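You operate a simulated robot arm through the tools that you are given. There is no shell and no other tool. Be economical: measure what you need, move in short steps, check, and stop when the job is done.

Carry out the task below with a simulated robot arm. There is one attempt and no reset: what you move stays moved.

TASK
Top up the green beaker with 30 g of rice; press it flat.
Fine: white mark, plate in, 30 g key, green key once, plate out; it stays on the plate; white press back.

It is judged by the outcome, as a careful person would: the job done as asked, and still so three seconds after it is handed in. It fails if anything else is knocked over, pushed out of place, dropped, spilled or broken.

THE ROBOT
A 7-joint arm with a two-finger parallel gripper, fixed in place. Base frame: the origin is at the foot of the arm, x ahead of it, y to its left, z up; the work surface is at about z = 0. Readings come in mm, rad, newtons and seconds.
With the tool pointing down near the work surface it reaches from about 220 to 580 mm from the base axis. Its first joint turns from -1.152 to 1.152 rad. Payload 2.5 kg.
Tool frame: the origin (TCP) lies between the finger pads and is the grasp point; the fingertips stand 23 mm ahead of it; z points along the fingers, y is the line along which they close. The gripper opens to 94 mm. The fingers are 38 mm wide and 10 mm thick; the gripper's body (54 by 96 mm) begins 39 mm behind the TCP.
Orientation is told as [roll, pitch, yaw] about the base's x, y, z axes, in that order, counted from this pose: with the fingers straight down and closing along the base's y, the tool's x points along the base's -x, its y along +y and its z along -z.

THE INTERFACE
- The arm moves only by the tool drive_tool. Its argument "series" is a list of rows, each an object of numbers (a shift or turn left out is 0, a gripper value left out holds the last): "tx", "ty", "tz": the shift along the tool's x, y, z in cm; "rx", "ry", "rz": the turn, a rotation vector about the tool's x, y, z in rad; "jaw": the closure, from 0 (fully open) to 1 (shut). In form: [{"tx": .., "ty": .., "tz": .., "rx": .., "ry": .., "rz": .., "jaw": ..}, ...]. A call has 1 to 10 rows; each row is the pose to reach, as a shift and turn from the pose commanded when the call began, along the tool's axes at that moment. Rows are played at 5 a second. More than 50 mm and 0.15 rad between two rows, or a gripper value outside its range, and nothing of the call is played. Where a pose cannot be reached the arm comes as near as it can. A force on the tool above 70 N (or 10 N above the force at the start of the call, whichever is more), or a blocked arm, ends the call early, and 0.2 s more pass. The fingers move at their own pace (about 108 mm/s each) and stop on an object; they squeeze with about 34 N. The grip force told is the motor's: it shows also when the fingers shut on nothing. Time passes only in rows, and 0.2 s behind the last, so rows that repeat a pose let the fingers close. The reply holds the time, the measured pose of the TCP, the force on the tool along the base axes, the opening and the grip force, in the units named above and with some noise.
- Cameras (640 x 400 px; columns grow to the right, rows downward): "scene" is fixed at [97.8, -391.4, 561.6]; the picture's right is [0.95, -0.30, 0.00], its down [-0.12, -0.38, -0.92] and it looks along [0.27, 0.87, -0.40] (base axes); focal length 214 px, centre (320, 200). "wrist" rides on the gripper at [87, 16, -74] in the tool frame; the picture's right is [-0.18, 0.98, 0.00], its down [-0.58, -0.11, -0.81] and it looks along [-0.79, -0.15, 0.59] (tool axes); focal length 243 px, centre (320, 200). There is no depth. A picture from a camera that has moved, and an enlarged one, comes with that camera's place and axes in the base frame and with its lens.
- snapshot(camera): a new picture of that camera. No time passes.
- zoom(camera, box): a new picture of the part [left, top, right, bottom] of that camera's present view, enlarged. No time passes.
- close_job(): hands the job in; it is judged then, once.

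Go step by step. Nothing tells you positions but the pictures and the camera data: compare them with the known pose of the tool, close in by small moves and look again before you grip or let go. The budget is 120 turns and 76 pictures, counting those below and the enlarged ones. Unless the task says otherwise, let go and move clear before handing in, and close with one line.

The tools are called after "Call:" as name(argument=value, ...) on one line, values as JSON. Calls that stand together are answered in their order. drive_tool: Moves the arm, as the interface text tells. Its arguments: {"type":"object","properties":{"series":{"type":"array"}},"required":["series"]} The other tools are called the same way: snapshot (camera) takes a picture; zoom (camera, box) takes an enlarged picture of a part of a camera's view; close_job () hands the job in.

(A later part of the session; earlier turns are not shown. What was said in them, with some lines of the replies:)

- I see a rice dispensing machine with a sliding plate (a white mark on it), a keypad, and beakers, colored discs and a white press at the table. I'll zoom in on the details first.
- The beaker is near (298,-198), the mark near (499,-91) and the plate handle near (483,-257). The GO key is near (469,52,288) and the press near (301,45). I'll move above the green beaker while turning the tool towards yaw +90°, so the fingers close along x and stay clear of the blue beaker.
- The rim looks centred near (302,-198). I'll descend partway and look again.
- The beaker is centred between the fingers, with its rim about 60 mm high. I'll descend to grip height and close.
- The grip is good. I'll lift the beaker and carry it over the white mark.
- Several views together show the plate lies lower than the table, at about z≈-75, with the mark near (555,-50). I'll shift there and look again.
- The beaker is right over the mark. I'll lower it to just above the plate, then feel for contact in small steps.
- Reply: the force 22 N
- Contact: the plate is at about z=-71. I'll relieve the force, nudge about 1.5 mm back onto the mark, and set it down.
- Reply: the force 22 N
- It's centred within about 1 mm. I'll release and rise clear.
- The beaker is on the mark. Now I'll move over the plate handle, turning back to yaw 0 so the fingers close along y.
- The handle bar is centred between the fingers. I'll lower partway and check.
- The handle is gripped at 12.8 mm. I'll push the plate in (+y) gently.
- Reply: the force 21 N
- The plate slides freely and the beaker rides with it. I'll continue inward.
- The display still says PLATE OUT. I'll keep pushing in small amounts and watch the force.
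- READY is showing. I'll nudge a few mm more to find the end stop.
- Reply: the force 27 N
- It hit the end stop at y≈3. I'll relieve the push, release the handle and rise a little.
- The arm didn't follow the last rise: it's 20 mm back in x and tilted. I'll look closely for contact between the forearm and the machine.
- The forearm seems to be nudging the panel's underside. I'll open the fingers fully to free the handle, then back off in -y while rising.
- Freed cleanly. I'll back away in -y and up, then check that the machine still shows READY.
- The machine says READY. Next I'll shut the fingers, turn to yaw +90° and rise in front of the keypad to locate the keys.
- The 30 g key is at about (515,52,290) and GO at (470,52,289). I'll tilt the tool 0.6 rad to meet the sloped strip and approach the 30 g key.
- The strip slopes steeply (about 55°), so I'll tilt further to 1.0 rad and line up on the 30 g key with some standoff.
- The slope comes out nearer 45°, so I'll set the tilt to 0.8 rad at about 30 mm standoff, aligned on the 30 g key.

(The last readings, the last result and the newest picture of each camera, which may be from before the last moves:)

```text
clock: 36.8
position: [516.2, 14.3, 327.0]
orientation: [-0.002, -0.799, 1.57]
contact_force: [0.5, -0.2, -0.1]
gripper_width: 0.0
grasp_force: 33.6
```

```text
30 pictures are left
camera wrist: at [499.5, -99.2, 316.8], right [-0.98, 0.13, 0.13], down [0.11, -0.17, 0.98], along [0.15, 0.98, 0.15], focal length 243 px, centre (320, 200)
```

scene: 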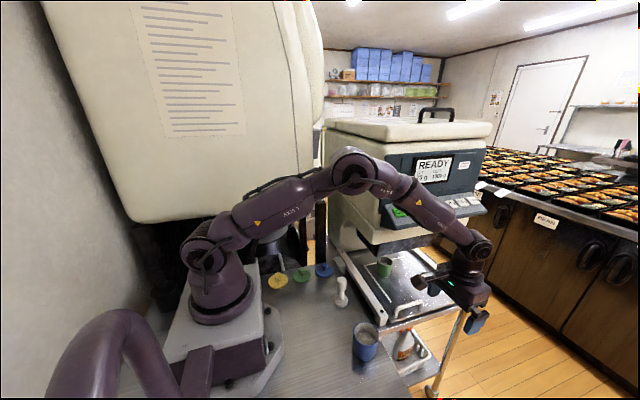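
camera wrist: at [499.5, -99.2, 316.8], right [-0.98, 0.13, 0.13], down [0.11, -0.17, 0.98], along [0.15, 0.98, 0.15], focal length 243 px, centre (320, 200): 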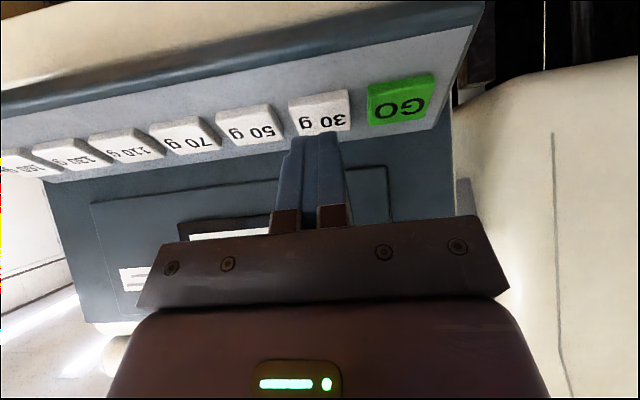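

Aligned. Pressing the 30 g key now.

Call:
drive_tool(series=[{"tz": 1.2}, {"tz": 2.2}, {"tz": 2.7}, {"tz": 3.0}])

Call:
zoom(camera="scene", box=[360, 130, 500, 230])

```text
clock: 37.8
position: [515.7, 33.9, 305.4]
orientation: [-0.001, -0.798, 1.571]
contact_force: [-0.2, -8.5, 4.6]
gripper_width: 0.1
grasp_force: 33.6
```

```text
4.00 times, centred on (430, 180) of scene
camera zoom: at [97.8, -391.5, 561.6], right [0.95, -0.3, 0.0], down [-0.12, -0.38, -0.92], along [0.27, 0.87, -0.4], focal length 858 px, centre (-120, 280)
```

zoom: 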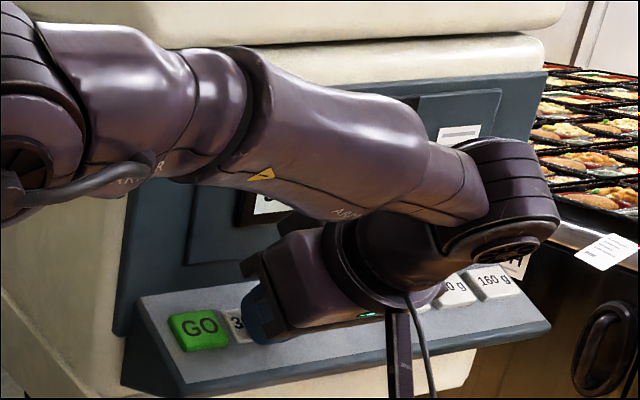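

There's contact at about 10 N. I'll push slightly further and retract to read the display.

Call:
drive_tool(series=[{"tz": 0.2}, {"tz": 0.4}, {"tz": 0.4}])

Call:
drive_tool(series=[{"tz": -1}, {"tz": -3}, {"tz": -5}, {"tz": -8}])

Call:
snapshot(camera="wrist")

```text
clock: 38.6
position: [514.9, 35.2, 306.0]
orientation: [-0.008, -0.797, 1.569]
contact_force: [-18.3, -35.4, 37.6]
gripper_width: 0.0
grasp_force: 33.2
```

```text
clock: 39.6
position: [516.8, -18.2, 358.1]
orientation: [0.002, -0.799, 1.568]
contact_force: [-0.7, -0.9, 0.0]
gripper_width: 0.0
grasp_force: 33.9
```

```text
28 pictures are left
camera wrist: at [499.4, -131.9, 347.7], right [-0.98, 0.13, 0.13], down [0.11, -0.17, 0.98], along [0.15, 0.98, 0.16], focal length 243 px, centre (320, 200)
```

wrist: 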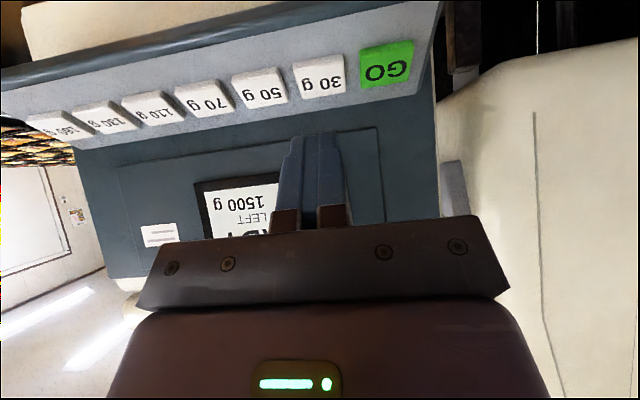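

Call:
zoom(camera="scene", box=[360, 130, 500, 230])

```text
4.00 times, centred on (430, 180) of scene
camera zoom: at [97.8, -391.4, 561.6], right [0.95, -0.3, 0.0], down [-0.12, -0.38, -0.92], along [0.27, 0.87, -0.4], focal length 858 px, centre (-120, 280)
```

zoom: 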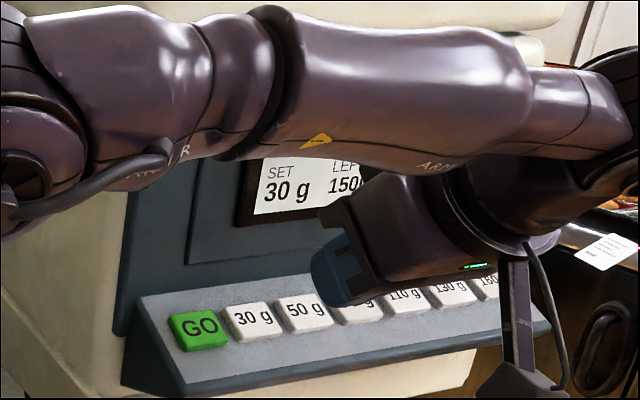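

SET now reads 30 g. I'll shift 45 mm over to GO, press once and retract.

Call:
drive_tool(series=[{"ty": 2.2}, {"ty": 4.5}, {"ty": 4.5, "tz": 3}, {"ty": 4.5, "tz": 5.5}, {"ty": 4.5, "tz": 7.0}, {"ty": 4.5, "tz": 7.7}, {"ty": 4.5, "tz": 8.0}])

Call:
drive_tool(series=[{"tz": -1}, {"tz": -4}, {"tz": -8}])

Call:
snapshot(camera="scene")

Call:
snapshot(camera="wrist")

```text
clock: 41.2
position: [471.5, 34.9, 306.5]
orientation: [-0.007, -0.797, 1.569]
contact_force: [-19.7, -33.9, 41.9]
gripper_width: 0.0
grasp_force: 34.1
```

```text
clock: 42.0
position: [470.8, -17.4, 359.4]
orientation: [0.001, -0.797, 1.571]
contact_force: [0.3, 0.5, 0.4]
gripper_width: 0.1
grasp_force: 34.0
```

```text
26 pictures are left
```

scene: 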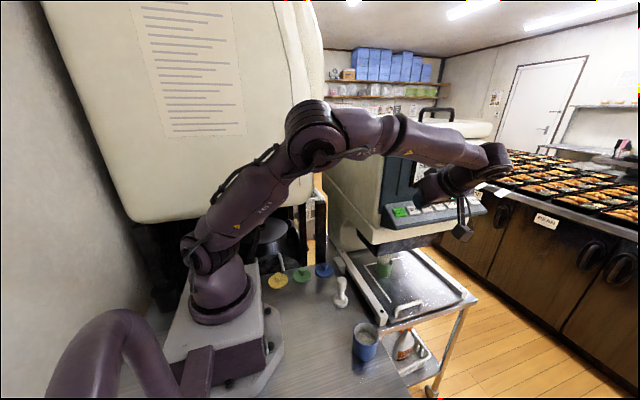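

```text
25 pictures are left
camera wrist: at [454.4, -131.5, 348.6], right [-0.98, 0.13, 0.13], down [0.11, -0.17, 0.98], along [0.15, 0.98, 0.16], focal length 243 px, centre (320, 200)
```

wrist: 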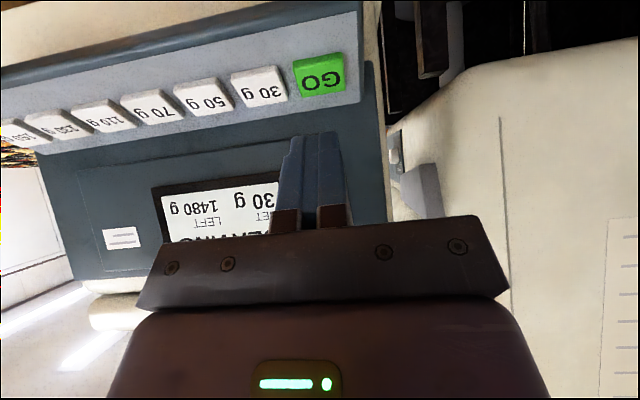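

GO was accepted and it's serving (1480 g left). Meanwhile I'll retract, level the tool and turn back to yaw 0 for the handle.

Call:
drive_tool(series=[{"tz": -0.8, "tx": 2.0, "ry": 0.13}, {"tz": -1.5, "tx": 4.2, "ry": 0.27}, {"tz": -2.2, "tx": 6.3, "ry": 0.4}, {"tz": -3.0, "tx": 8.4, "ry": 0.53}, {"tz": -3.7, "tx": 10.5, "ry": 0.67}, {"tz": -4.4, "tx": 12.7, "ry": 0.8}, {"tz": -4.4, "tx": 12.7, "ry": 0.8}])

Call:
drive_tool(series=[{"tz": 1, "rz": 0.145, "ty": -0.3, "jaw": 0}, {"tz": 3, "rz": 0.29, "ty": -0.6}, {"tz": 5, "rz": 0.435, "ty": -0.9}, {"tz": 7, "rz": 0.58, "ty": -1.2}, {"tz": 9, "rz": 0.725, "ty": -1.5}, {"tz": 11, "rz": 0.87, "ty": -1.8}, {"tz": 13, "rz": 1.015, "ty": -2.1}, {"tz": 15, "rz": 1.16, "ty": -2.4}, {"tz": 17, "rz": 1.305, "ty": -2.7}, {"tz": 19, "rz": 1.45, "ty": -3.0}])

Call:
drive_tool(series=[{"rz": 0.12}])

Call:
snapshot(camera="scene")

Call:
zoom(camera="scene", box=[360, 140, 500, 300])

```text
clock: 43.6
position: [470.3, -139.5, 298.2]
orientation: [0.0, 0.001, 1.571]
contact_force: [0.5, -0.7, -0.8]
gripper_width: 0.0
grasp_force: 33.7
```

```text
clock: 45.8
position: [500.7, -138.9, 107.4]
orientation: [-0.001, 0.0, 0.116]
contact_force: [0.2, -0.3, 0.5]
gripper_width: 93.8
grasp_force: 0.1
```

```text
clock: 46.2
position: [500.1, -139.6, 108.5]
orientation: [-0.002, -0.001, -0.004]
contact_force: [-0.2, 0.3, -1.2]
gripper_width: 94.0
grasp_force: 0.1
```

```text
24 pictures are left
```

scene: 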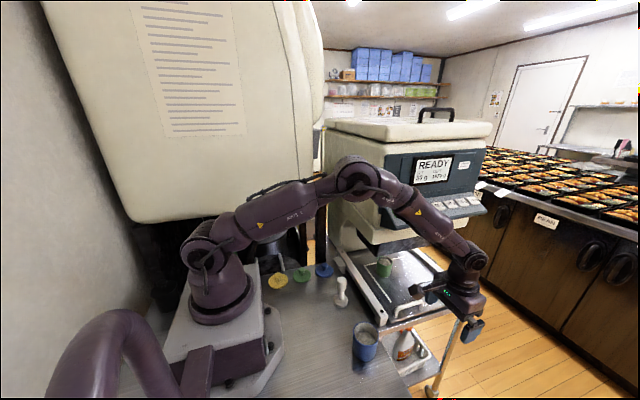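

```text
2.50 times, centred on (430, 220) of scene
camera zoom: at [97.8, -391.4, 561.6], right [0.95, -0.3, 0.0], down [-0.12, -0.38, -0.92], along [0.27, 0.87, -0.4], focal length 536 px, centre (45, 150)
```

zoom: 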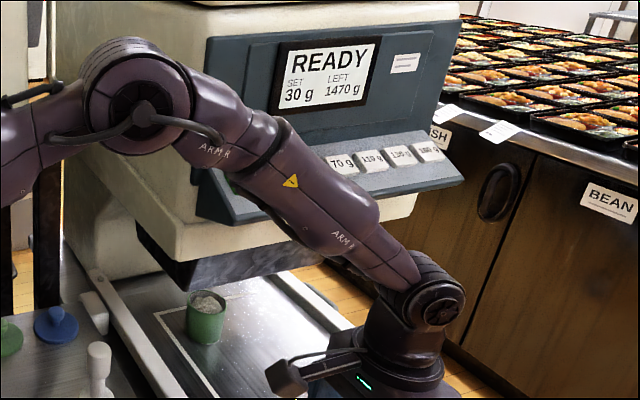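

It served exactly 30 g (1470 left, READY). I'll approach the handle low, with the fingers straddling it while staying in -y of the panel.

Call:
drive_tool(series=[{"tz": 4}, {"tz": 8, "ty": 2}, {"tz": 9.5, "ty": 5}, {"tz": 10.3, "ty": 8.5}, {"tz": 10.3, "ty": 11.5}, {"tz": 10.3, "ty": 11.5}])

Call:
snapshot(camera="wrist")

```text
clock: 47.6
position: [498.9, -24.0, 4.4]
orientation: [0.0, 0.0, -0.001]
contact_force: [0.4, -0.5, -0.1]
gripper_width: 94.0
grasp_force: 0.0
```

```text
22 pictures are left
camera wrist: at [413.2, -7.4, 78.7], right [0.19, 0.98, 0.0], down [0.58, -0.11, 0.81], along [0.79, -0.15, -0.59], focal length 243 px, centre (320, 200)
```

wrist: 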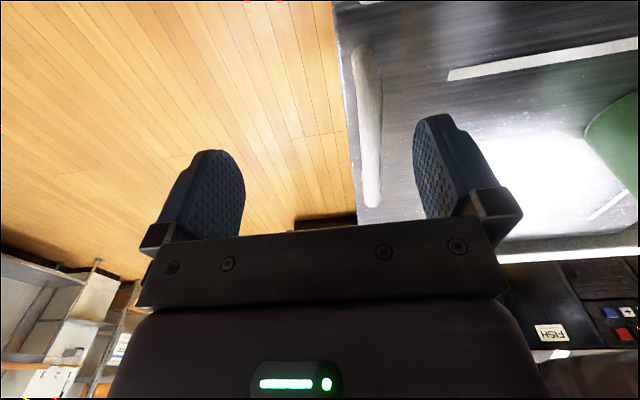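

The handle is between the fingers, nearer the +y one. I'll lower and pull it out slowly with that finger.

Call:
drive_tool(series=[{"tz": 2}, {"tz": 4.2}, {"tz": 4.2, "ty": -0.8}, {"tz": 4.2, "ty": -1.4}, {"tz": 4.2, "ty": -1.9}, {"tz": 4.2, "ty": -2.5}, {"tz": 4.2, "ty": -3.2}, {"tz": 4.2, "ty": -4.0}, {"tz": 4.2, "ty": -4.8}, {"tz": 4.2, "ty": -5.4}])

Call:
snapshot(camera="wrist")

```text
clock: 49.8
position: [499.9, -78.2, -36.5]
orientation: [0.0, 0.0, 0.0]
contact_force: [0.3, 0.5, 1.1]
gripper_width: 94.0
grasp_force: 0.1
```

```text
21 pictures are left
camera wrist: at [413.7, -61.8, 37.3], right [0.18, 0.98, 0.0], down [0.58, -0.11, 0.81], along [0.79, -0.15, -0.59], focal length 243 px, centre (320, 200)
```

wrist: 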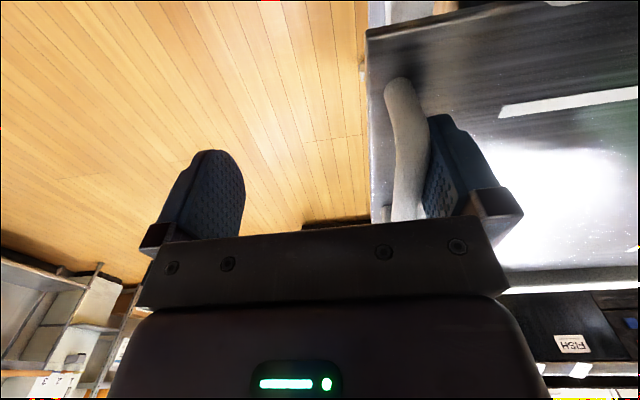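

The plate has started out. Now I'll centre on the handle, grip it and pull steadily.

Call:
drive_tool(series=[{"ty": 2}, {"ty": 3.8}, {"ty": 3.8, "jaw": 0.4}, {"ty": 3.8, "jaw": 0.8}, {"ty": 3.8, "jaw": 1}, {"ty": 3.8, "jaw": 1}, {"ty": 3.8, "jaw": 1}])

Call:
drive_tool(series=[{"ty": -0.4}, {"ty": -1.2}, {"ty": -2.2}, {"ty": -3.4}, {"ty": -4.6}, {"ty": -5.8}, {"ty": -7.0}, {"ty": -8.2}, {"ty": -9.2}, {"ty": -9.8}])

Call:
snapshot(camera="scene")

```text
clock: 51.4
position: [500.7, -40.2, -37.2]
orientation: [0.0, 0.001, 0.0]
contact_force: [-2.7, 1.9, 1.5]
gripper_width: 12.9
grasp_force: 44.7
```

```text
clock: 53.6
position: [499.8, -139.1, -37.1]
orientation: [-0.001, 0.002, 0.0]
contact_force: [-6.3, 1.4, 5.6]
gripper_width: 13.0
grasp_force: 44.6
```

```text
20 pictures are left
```

scene: 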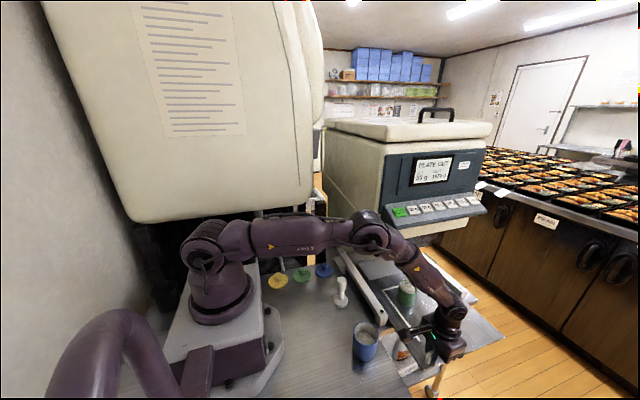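

Plate and beaker ride out fine. I'll pull the remaining ~98 mm to the original out position.

Call:
drive_tool(series=[{"ty": -0.4}, {"ty": -1.2}, {"ty": -2.2}, {"ty": -3.4}, {"ty": -4.6}, {"ty": -5.8}, {"ty": -7.0}, {"ty": -8.2}, {"ty": -9.2}, {"ty": -9.8}])

Call:
drive_tool(series=[{"jaw": 0.7}, {"jaw": 0.3}, {"jaw": 0.3}, {"tz": -2}, {"tz": -5}, {"tz": -9}, {"tz": -13}])

Call:
snapshot(camera="scene")

Call:
zoom(camera="scene", box=[320, 250, 480, 350])

```text
clock: 55.8
position: [499.9, -236.8, -37.7]
orientation: [-0.001, 0.0, 0.0]
contact_force: [-21.9, 1.6, 7.5]
gripper_width: 12.8
grasp_force: 44.8
```

```text
clock: 57.4
position: [500.0, -236.1, 93.9]
orientation: [0.0, 0.0, -0.001]
contact_force: [0.5, 0.1, -0.7]
gripper_width: 65.8
grasp_force: 0.0
```

```text
19 pictures are left
```

scene: 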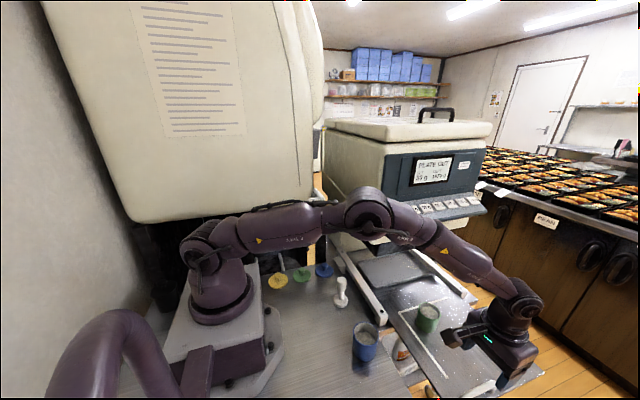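

```text
4.00 times, centred on (400, 300) of scene
camera zoom: at [97.8, -391.4, 561.6], right [0.95, -0.3, 0.0], down [-0.12, -0.38, -0.92], along [0.27, 0.87, -0.4], focal length 858 px, centre (0, -200)
```

zoom: 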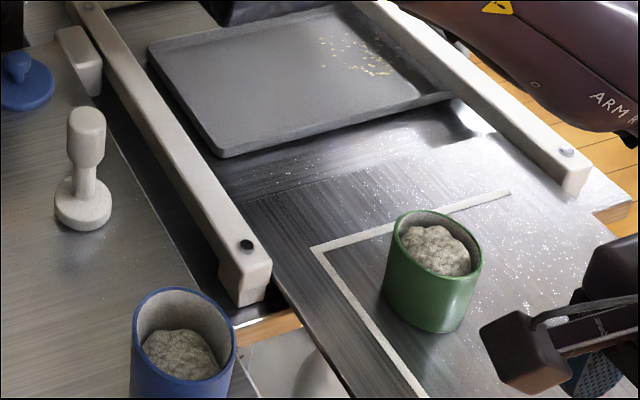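

The plate is out with the beaker on its mark and the rice mounded. I'll go above the white press at about (300,43), yaw 0, and look.

Call:
drive_tool(series=[{"tx": 2, "ty": 2.8, "tz": -2.5, "jaw": 0.3}, {"tx": 4, "ty": 5.6, "tz": -5}, {"tx": 6, "ty": 8.4, "tz": -7.5}, {"tx": 8, "ty": 11.2, "tz": -10}, {"tx": 10, "ty": 14, "tz": -10.5}, {"tx": 12, "ty": 16.8, "tz": -10.6}, {"tx": 14, "ty": 19.6, "tz": -10.6}, {"tx": 16, "ty": 22.4, "tz": -10.6}, {"tx": 18, "ty": 25.2, "tz": -10.6}, {"tx": 20, "ty": 27.9, "tz": -10.6}])

Call:
snapshot(camera="wrist")

```text
clock: 59.6
position: [299.6, 43.7, 197.3]
orientation: [-0.002, -0.002, -0.001]
contact_force: [-0.5, 0.1, 0.8]
gripper_width: 65.8
grasp_force: 0.1
```

```text
17 pictures are left
camera wrist: at [213.8, 60.0, 272.4], right [0.18, 0.98, 0.0], down [0.58, -0.11, 0.81], along [0.79, -0.15, -0.59], focal length 243 px, centre (320, 200)
```

wrist: 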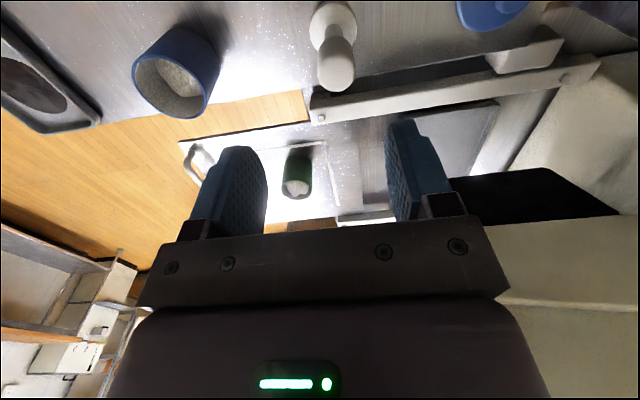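

Call:
drive_tool(series=[{"ty": 1.0, "tz": 2.0}, {"ty": 1.1, "tz": 4.5}])

Call:
snapshot(camera="wrist")

Call:
zoom(camera="scene", box=[280, 240, 400, 340])

```text
clock: 60.2
position: [299.7, 54.7, 153.2]
orientation: [0.0, -0.002, 0.0]
contact_force: [0.1, 0.0, 0.6]
gripper_width: 65.5
grasp_force: 0.1
```

```text
16 pictures are left
camera wrist: at [213.8, 70.7, 227.9], right [0.18, 0.98, 0.0], down [0.58, -0.11, 0.81], along [0.79, -0.15, -0.59], focal length 243 px, centre (320, 200)
```

wrist: 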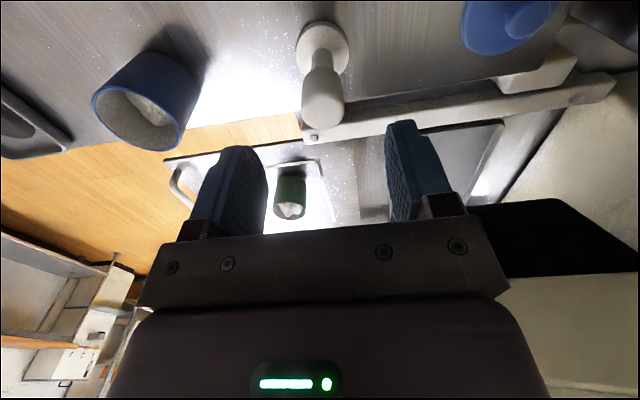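

```text
4.00 times, centred on (340, 290) of scene
camera zoom: at [97.8, -391.4, 561.6], right [0.95, -0.3, 0.0], down [-0.12, -0.38, -0.92], along [0.27, 0.87, -0.4], focal length 858 px, centre (240, -160)
```

zoom: 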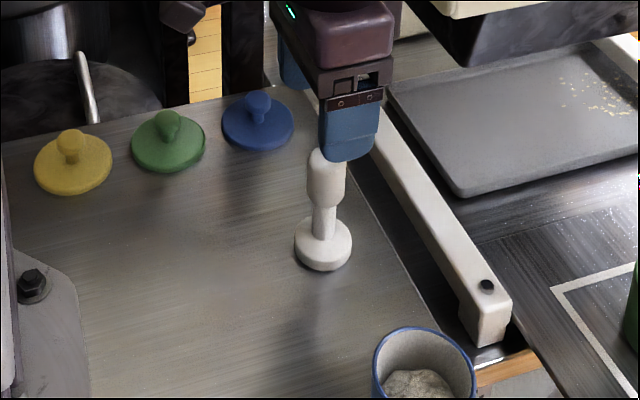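

The press knob is aligned (x≈300, y≈55, top z≈88). I'll descend and grip it.

Call:
drive_tool(series=[{"tz": 3}, {"tz": 6}, {"tz": 7.8}, {"tz": 7.8, "jaw": 0.5}, {"tz": 7.8, "jaw": 0.7}, {"tz": 7.8, "jaw": 1}, {"tz": 7.8, "jaw": 1}])

Call:
snapshot(camera="wrist")

```text
clock: 61.8
position: [300.4, 54.1, 76.9]
orientation: [-0.001, -0.002, 0.001]
contact_force: [0.5, 0.4, 0.0]
gripper_width: 28.7
grasp_force: 33.7
```

```text
14 pictures are left
camera wrist: at [214.2, 70.6, 150.0], right [0.18, 0.98, 0.0], down [0.58, -0.11, 0.81], along [0.79, -0.15, -0.59], focal length 243 px, centre (320, 200)
```

wrist: 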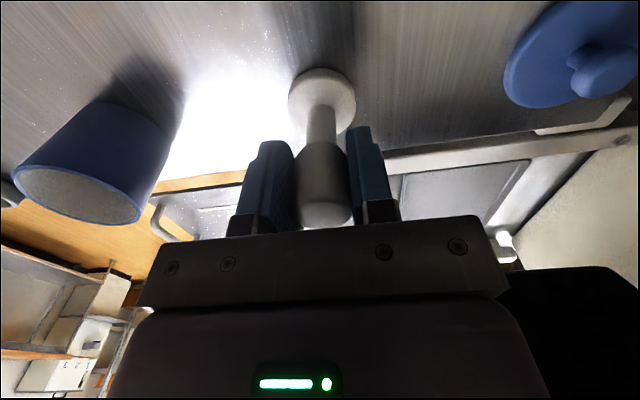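

The press is held. I'll lift it and carry it to above the green beaker.

Call:
drive_tool(series=[{"tz": -2.5}, {"tz": -6}, {"tz": -7, "tx": -3.2, "ty": -1.34}, {"tz": -7, "tx": -6.4, "ty": -2.7}, {"tz": -7, "tx": -9.6, "ty": -4.0}, {"tz": -7, "tx": -12.8, "ty": -5.4}, {"tz": -7, "tx": -16, "ty": -6.7}, {"tz": -7, "tx": -19.2, "ty": -8.1}, {"tz": -7, "tx": -22.4, "ty": -9.4}, {"tz": -7, "tx": -25.5, "ty": -10.7}])

Call:
snapshot(camera="wrist")

Call:
zoom(camera="scene", box=[370, 230, 490, 350])

```text
clock: 63.2
position: [407.8, 6.9, 144.9]
orientation: [0.0, 0.025, 0.013]
contact_force: [-2.3, -0.4, -2.3]
gripper_width: 28.3
grasp_force: 33.9
stopped in row 6: the force on the tool passed its limit (the readings are from after the stop); the commanded pose is now the measured one
```

```text
13 pictures are left
camera wrist: at [322.4, 21.9, 221.1], right [0.17, 0.99, 0.0], down [0.6, -0.1, 0.79], along [0.78, -0.14, -0.61], focal length 243 px, centre (320, 200)
```

wrist: 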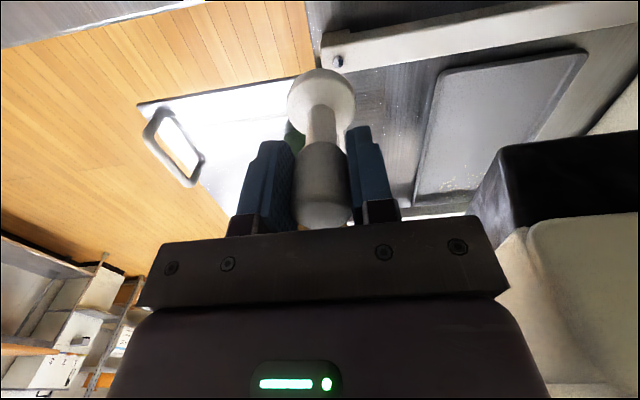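

```text
3.33 times, centred on (430, 290) of scene
camera zoom: at [97.8, -391.4, 561.6], right [0.95, -0.3, 0.0], down [-0.12, -0.38, -0.92], along [0.27, 0.87, -0.4], focal length 715 px, centre (-47, -100)
```

zoom: 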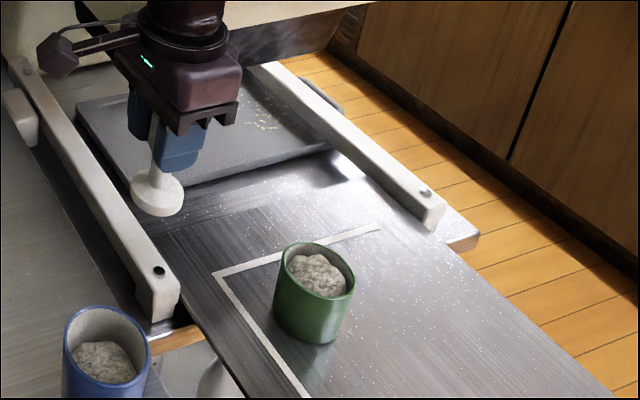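

The arm brushed the machine and stopped, but the press is still held and nothing seems moved. I'll back out in -y first, level the tool, then go along x to the beaker.

Call:
drive_tool(series=[{"ty": -2, "ry": -0.01}, {"ty": -4.5, "ry": -0.025, "rz": 0.013}, {"ty": -7, "ry": -0.025, "rz": 0.013}, {"ty": -7.5, "tx": -3, "ry": -0.025, "rz": 0.013}, {"ty": -7.5, "tx": -6, "ry": -0.025, "rz": 0.013}, {"ty": -7.2, "tx": -9, "ry": -0.025, "rz": 0.013}, {"ty": -6.5, "tx": -12, "ry": -0.025, "rz": 0.013}, {"ty": -6.0, "tx": -14.6, "ry": -0.025, "rz": 0.013}, {"ty": -6.0, "tx": -14.6, "ry": -0.025, "rz": 0.013}])

Call:
snapshot(camera="wrist")

Call:
snapshot(camera="scene")

```text
clock: 65.2
position: [553.5, -52.2, 140.3]
orientation: [0.0, 0.0, 0.003]
contact_force: [0.1, -0.6, -2.6]
gripper_width: 28.2
grasp_force: 34.0
```

```text
11 pictures are left
camera wrist: at [467.9, -35.0, 214.6], right [0.18, 0.98, 0.0], down [0.58, -0.11, 0.81], along [0.79, -0.15, -0.59], focal length 243 px, centre (320, 200)
```

wrist: 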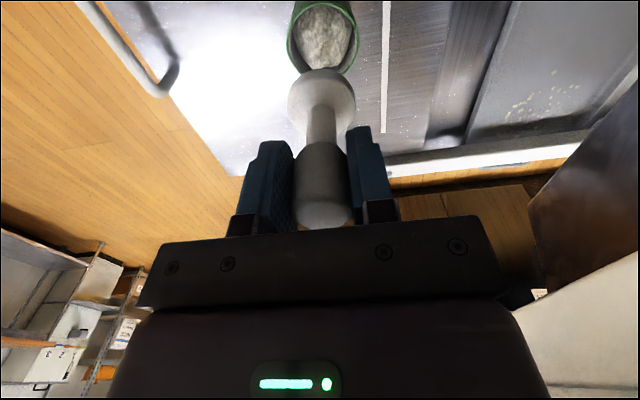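

```text
10 pictures are left
```

scene: 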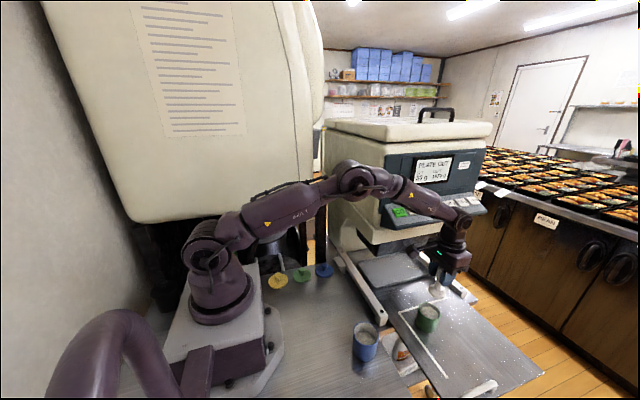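

The press is over the beaker. I'll lower until its base is just above the rim and check alignment from both cameras.

Call:
drive_tool(series=[{"tz": 2.5}, {"tz": 5.3}, {"tz": 5.3}])

Call:
zoom(camera="wrist", box=[240, 20, 400, 140])

Call:
zoom(camera="scene", box=[390, 260, 470, 340])

```text
clock: 66.0
position: [554.1, -51.3, 88.4]
orientation: [0.0, -0.002, 0.003]
contact_force: [1.0, -1.1, -1.9]
gripper_width: 28.2
grasp_force: 34.1
```

```text
3.33 times, centred on (320, 80) of wrist
camera zoom: at [467.6, -34.7, 162.1], right [0.18, 0.98, 0.0], down [0.58, -0.11, 0.81], along [0.79, -0.15, -0.59], focal length 809 px, centre (320, 600)
```

zoom: 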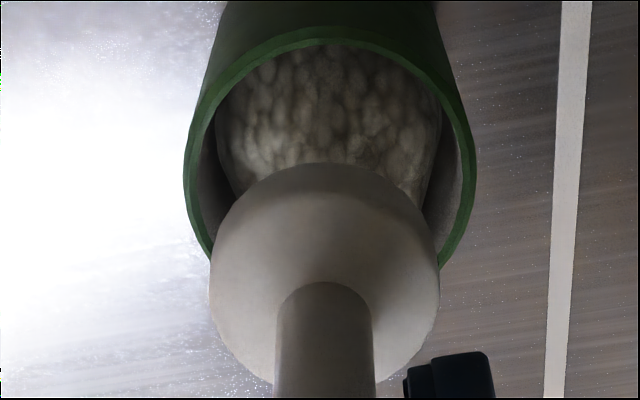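

```text
5.00 times, centred on (430, 300) of scene
camera zoom: at [97.8, -391.4, 561.6], right [0.95, -0.3, 0.0], down [-0.12, -0.38, -0.92], along [0.27, 0.87, -0.4], focal length 1072 px, centre (-230, -300)
```

zoom: 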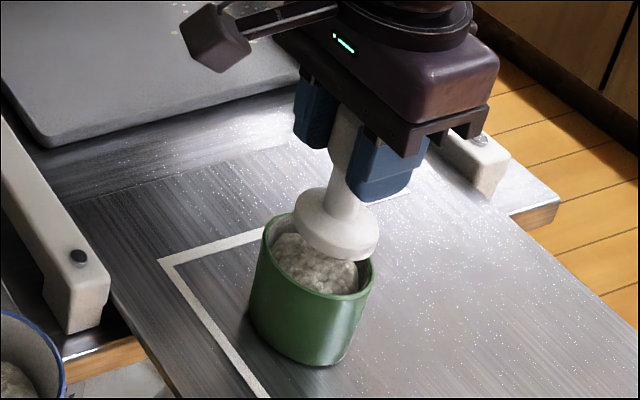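

The press sits about 7 mm too far in +x and about 2.5 mm short in y relative to the beaker. I'll correct that and lower to just at the rim.

Call:
drive_tool(series=[{"tx": 0.4, "ty": 0.15}, {"tx": 0.7, "ty": 0.25}, {"tx": 0.7, "ty": 0.25, "tz": 1.0}, {"tx": 0.7, "ty": 0.25, "tz": 1.8}, {"tx": 0.7, "ty": 0.25, "tz": 1.8}])

Call:
zoom(camera="wrist", box=[240, 20, 400, 140])

Call:
zoom(camera="scene", box=[390, 260, 470, 340])

```text
clock: 67.2
position: [548.2, -49.1, 70.3]
orientation: [0.0, -0.001, 0.002]
contact_force: [-0.7, -0.9, -1.0]
gripper_width: 28.2
grasp_force: 33.9
```

```text
3.33 times, centred on (320, 80) of wrist
camera zoom: at [461.1, -32.3, 144.8], right [0.18, 0.98, 0.0], down [0.58, -0.11, 0.81], along [0.79, -0.15, -0.59], focal length 809 px, centre (320, 600)
```

zoom: 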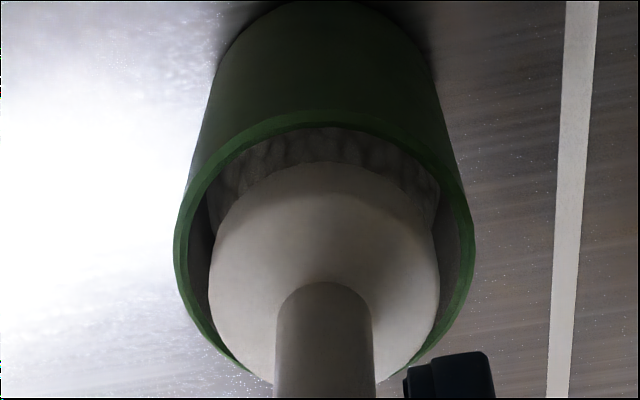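

```text
5.00 times, centred on (430, 300) of scene
camera zoom: at [97.8, -391.4, 561.6], right [0.95, -0.3, 0.0], down [-0.12, -0.38, -0.92], along [0.27, 0.87, -0.4], focal length 1072 px, centre (-230, -300)
```

zoom: 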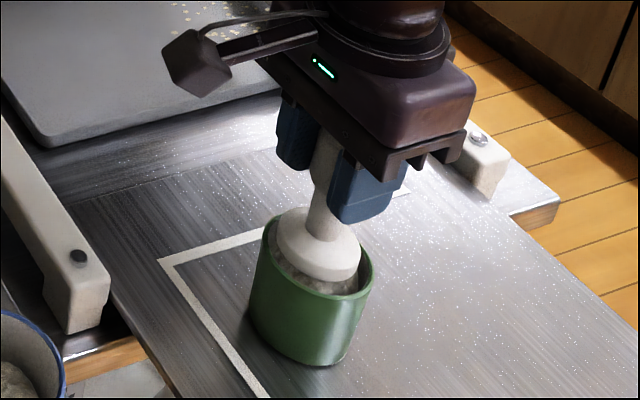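

Aligned within about 1 mm. I'll press down gently in small steps, watching the force.

Call:
drive_tool(series=[{"tz": 0.4}, {"tz": 0.8}, {"tz": 1.1}, {"tz": 1.1}])

```text
clock: 68.2
position: [547.2, -49.7, 58.9]
orientation: [-0.001, -0.001, 0.004]
contact_force: [0.0, -0.3, 1.3]
gripper_width: 28.3
grasp_force: 34.4
```

Call:
drive_tool(series=[{"tz": 0.3}, {"tz": 0.6}, {"tz": 0.6}])

```text
clock: 69.0
position: [548.3, -48.7, 53.8]
orientation: [-0.001, -0.002, 0.001]
contact_force: [-0.1, -0.6, 1.4]
gripper_width: 28.3
grasp_force: 34.4
```

Call:
drive_tool(series=[{"tz": 0.3}, {"tz": 0.5}, {"tz": 0.5}])

Call:
zoom(camera="wrist", box=[240, 20, 400, 140])

```text
clock: 69.8
position: [546.3, -47.9, 48.1]
orientation: [0.0, -0.003, -0.001]
contact_force: [-0.6, 0.1, 1.3]
gripper_width: 28.4
grasp_force: 33.6
```

```text
3.33 times, centred on (320, 80) of wrist
camera zoom: at [460.9, -32.0, 122.7], right [0.18, 0.98, 0.0], down [0.58, -0.11, 0.81], along [0.79, -0.15, -0.59], focal length 809 px, centre (320, 600)
```

zoom: 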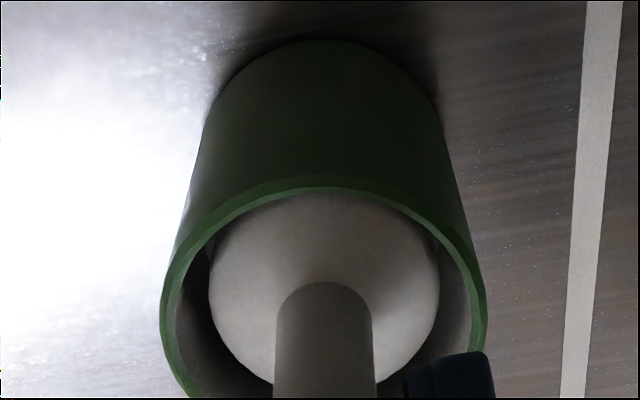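

Call:
drive_tool(series=[{"tz": 0.2}, {"tz": 0.4}, {"tz": 0.6}, {"tz": 0.6}])

```text
clock: 70.8
position: [548.3, -48.9, 44.2]
orientation: [0.0, -0.006, 0.003]
contact_force: [-0.1, -0.6, 7.7]
gripper_width: 28.4
grasp_force: 34.1
```

Resistance is building. A little more.

Call:
drive_tool(series=[{"tz": 0.2}, {"tz": 0.4}, {"tz": 0.4}])

```text
clock: 71.6
position: [547.4, -48.3, 40.4]
orientation: [0.001, -0.002, 0.003]
contact_force: [0.4, 0.4, 13.6]
gripper_width: 28.2
grasp_force: 33.8
```

Call:
drive_tool(series=[{"tz": 0.2}, {"tz": 0.3}, {"tz": 0.3}])

Call:
drive_tool(series=[{"tz": -0.5}, {"tz": -1.5}, {"tz": -3.5}, {"tz": -6}, {"tz": -9.5}])

Call:
zoom(camera="scene", box=[390, 250, 470, 340])

```text
clock: 72.4
position: [547.7, -48.6, 36.2]
orientation: [0.001, -0.003, 0.002]
contact_force: [0.9, 0.5, 18.0]
gripper_width: 28.3
grasp_force: 34.0
```

```text
clock: 73.6
position: [547.2, -47.7, 130.9]
orientation: [0.001, 0.001, 0.002]
contact_force: [0.0, -0.2, -1.6]
gripper_width: 28.2
grasp_force: 33.9
```

```text
4.44 times, centred on (430, 295) of scene
camera zoom: at [97.8, -391.4, 561.6], right [0.95, -0.3, 0.0], down [-0.12, -0.38, -0.92], along [0.27, 0.87, -0.4], focal length 953 px, centre (-169, -222)
```

zoom: 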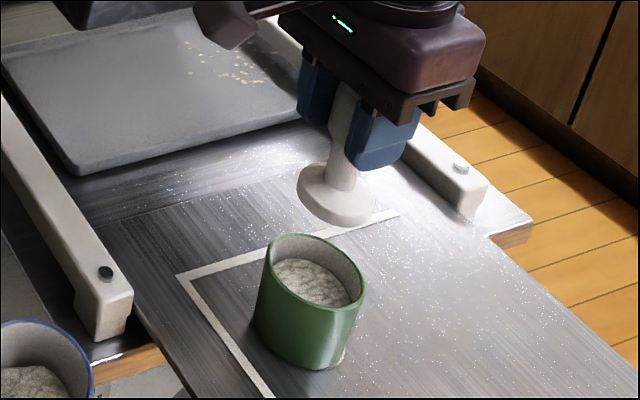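

The rice looks flat and the beaker stands on the plate. I'll carry the press back by a route that stays clear of the machine panel.

Call:
drive_tool(series=[{"tx": 3.5, "ty": -0.8, "tz": -1.5}, {"tx": 7.5, "ty": -1.7, "tz": -1.8}, {"tx": 11.5, "ty": -1.7, "tz": -1.8}, {"tx": 15, "ty": -1.5, "tz": -1.8}, {"tx": 18.5, "ty": 0, "tz": -1.8}, {"tx": 22, "ty": 2, "tz": -1.8}, {"tx": 24.7, "ty": 4, "tz": -1.8}, {"tx": 24.7, "ty": 7.5, "tz": -1.8}, {"tx": 24.7, "ty": 10.25, "tz": -1.8}, {"tx": 24.7, "ty": 10.25, "tz": -1.8}])

Call:
snapshot(camera="wrist")

```text
clock: 75.8
position: [298.5, 53.8, 148.8]
orientation: [-0.001, -0.002, 0.0]
contact_force: [-0.9, 0.3, -2.7]
gripper_width: 28.3
grasp_force: 34.6
```

```text
3 pictures are left
camera wrist: at [213.8, 70.0, 223.2], right [0.18, 0.98, 0.0], down [0.58, -0.11, 0.81], along [0.79, -0.15, -0.59], focal length 243 px, centre (320, 200)
```

wrist: 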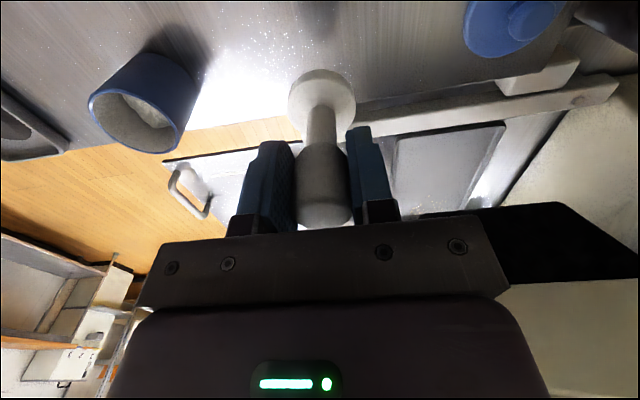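

The press hasn't shifted in the grip. I'll lower it to just above the table, then feel for contact.

Call:
drive_tool(series=[{"tz": 2.5, "tx": -0.1}, {"tz": 5, "tx": -0.1}, {"tz": 6.6, "tx": -0.1}, {"tz": 6.9, "tx": -0.1}])

Call:
drive_tool(series=[{"tz": 0.15}, {"tz": 0.3}])

```text
clock: 76.8
position: [301.4, 53.4, 79.7]
orientation: [-0.001, -0.003, 0.0]
contact_force: [-0.3, -0.3, -2.1]
gripper_width: 28.1
grasp_force: 33.8
```

```text
clock: 77.4
position: [301.1, 53.7, 76.6]
orientation: [-0.001, -0.001, 0.0]
contact_force: [0.2, -0.2, -0.5]
gripper_width: 28.0
grasp_force: 34.4
```

Call:
drive_tool(series=[{"tz": 0.1}, {"tz": 0.2}])

```text
clock: 78.0
position: [300.4, 52.7, 76.0]
orientation: [-0.001, -0.001, 0.004]
contact_force: [-7.5, -3.6, 34.5]
gripper_width: 28.5
grasp_force: 33.8
```

Contact with the table. I'll relieve the force, release and rise.

Call:
drive_tool(series=[{"tz": -0.2}, {"tz": -0.2, "jaw": 0.6}, {"tz": -0.2, "jaw": 0.3}, {"tz": -0.2, "jaw": 0.3}, {"tz": -3}, {"tz": -7}, {"tz": -11}, {"tz": -15}])

Call:
snapshot(camera="scene")

Call:
zoom(camera="scene", box=[320, 240, 480, 360])

```text
clock: 79.8
position: [300.2, 53.2, 226.2]
orientation: [0.0, -0.001, 0.0]
contact_force: [-1.3, 0.6, 0.0]
gripper_width: 65.7
grasp_force: 0.0
```

```text
2 pictures are left
```

scene: 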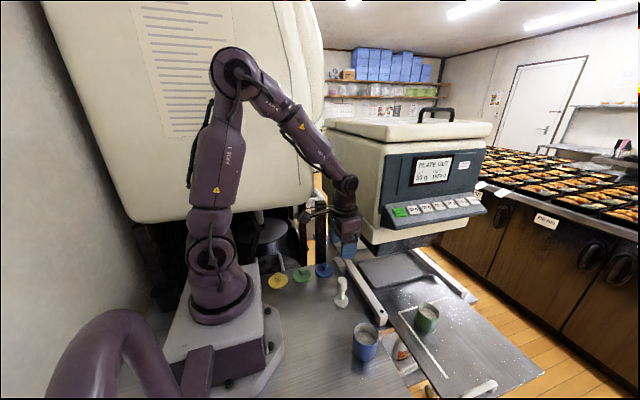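

```text
3.33 times, centred on (400, 300) of scene
camera zoom: at [97.8, -391.4, 561.6], right [0.95, -0.3, 0.0], down [-0.12, -0.38, -0.92], along [0.27, 0.87, -0.4], focal length 715 px, centre (53, -133)
```

zoom: 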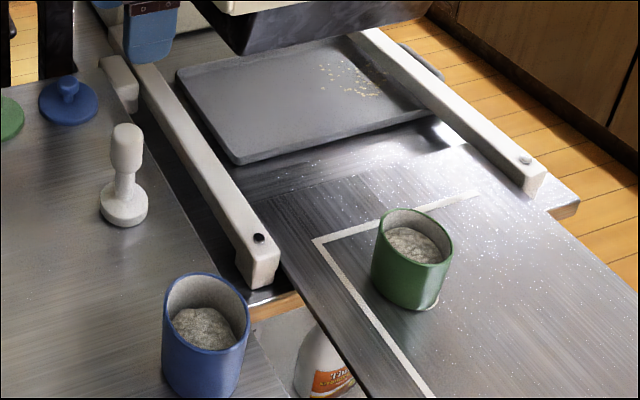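

The press stands where it was, the beaker is on the plate with its rice flat, the plate is out, and everything else is undisturbed, so I'm handing in.

Call:
close_job()

```text
The job is handed in.
```

The green beaker got 30 g of rice, pressed flat, and stands on the pulled-out plate a few mm off the centre of the white mark; the white press is back in its place, and although the arm touched the machine twice on the way, nothing appears moved or spilled.
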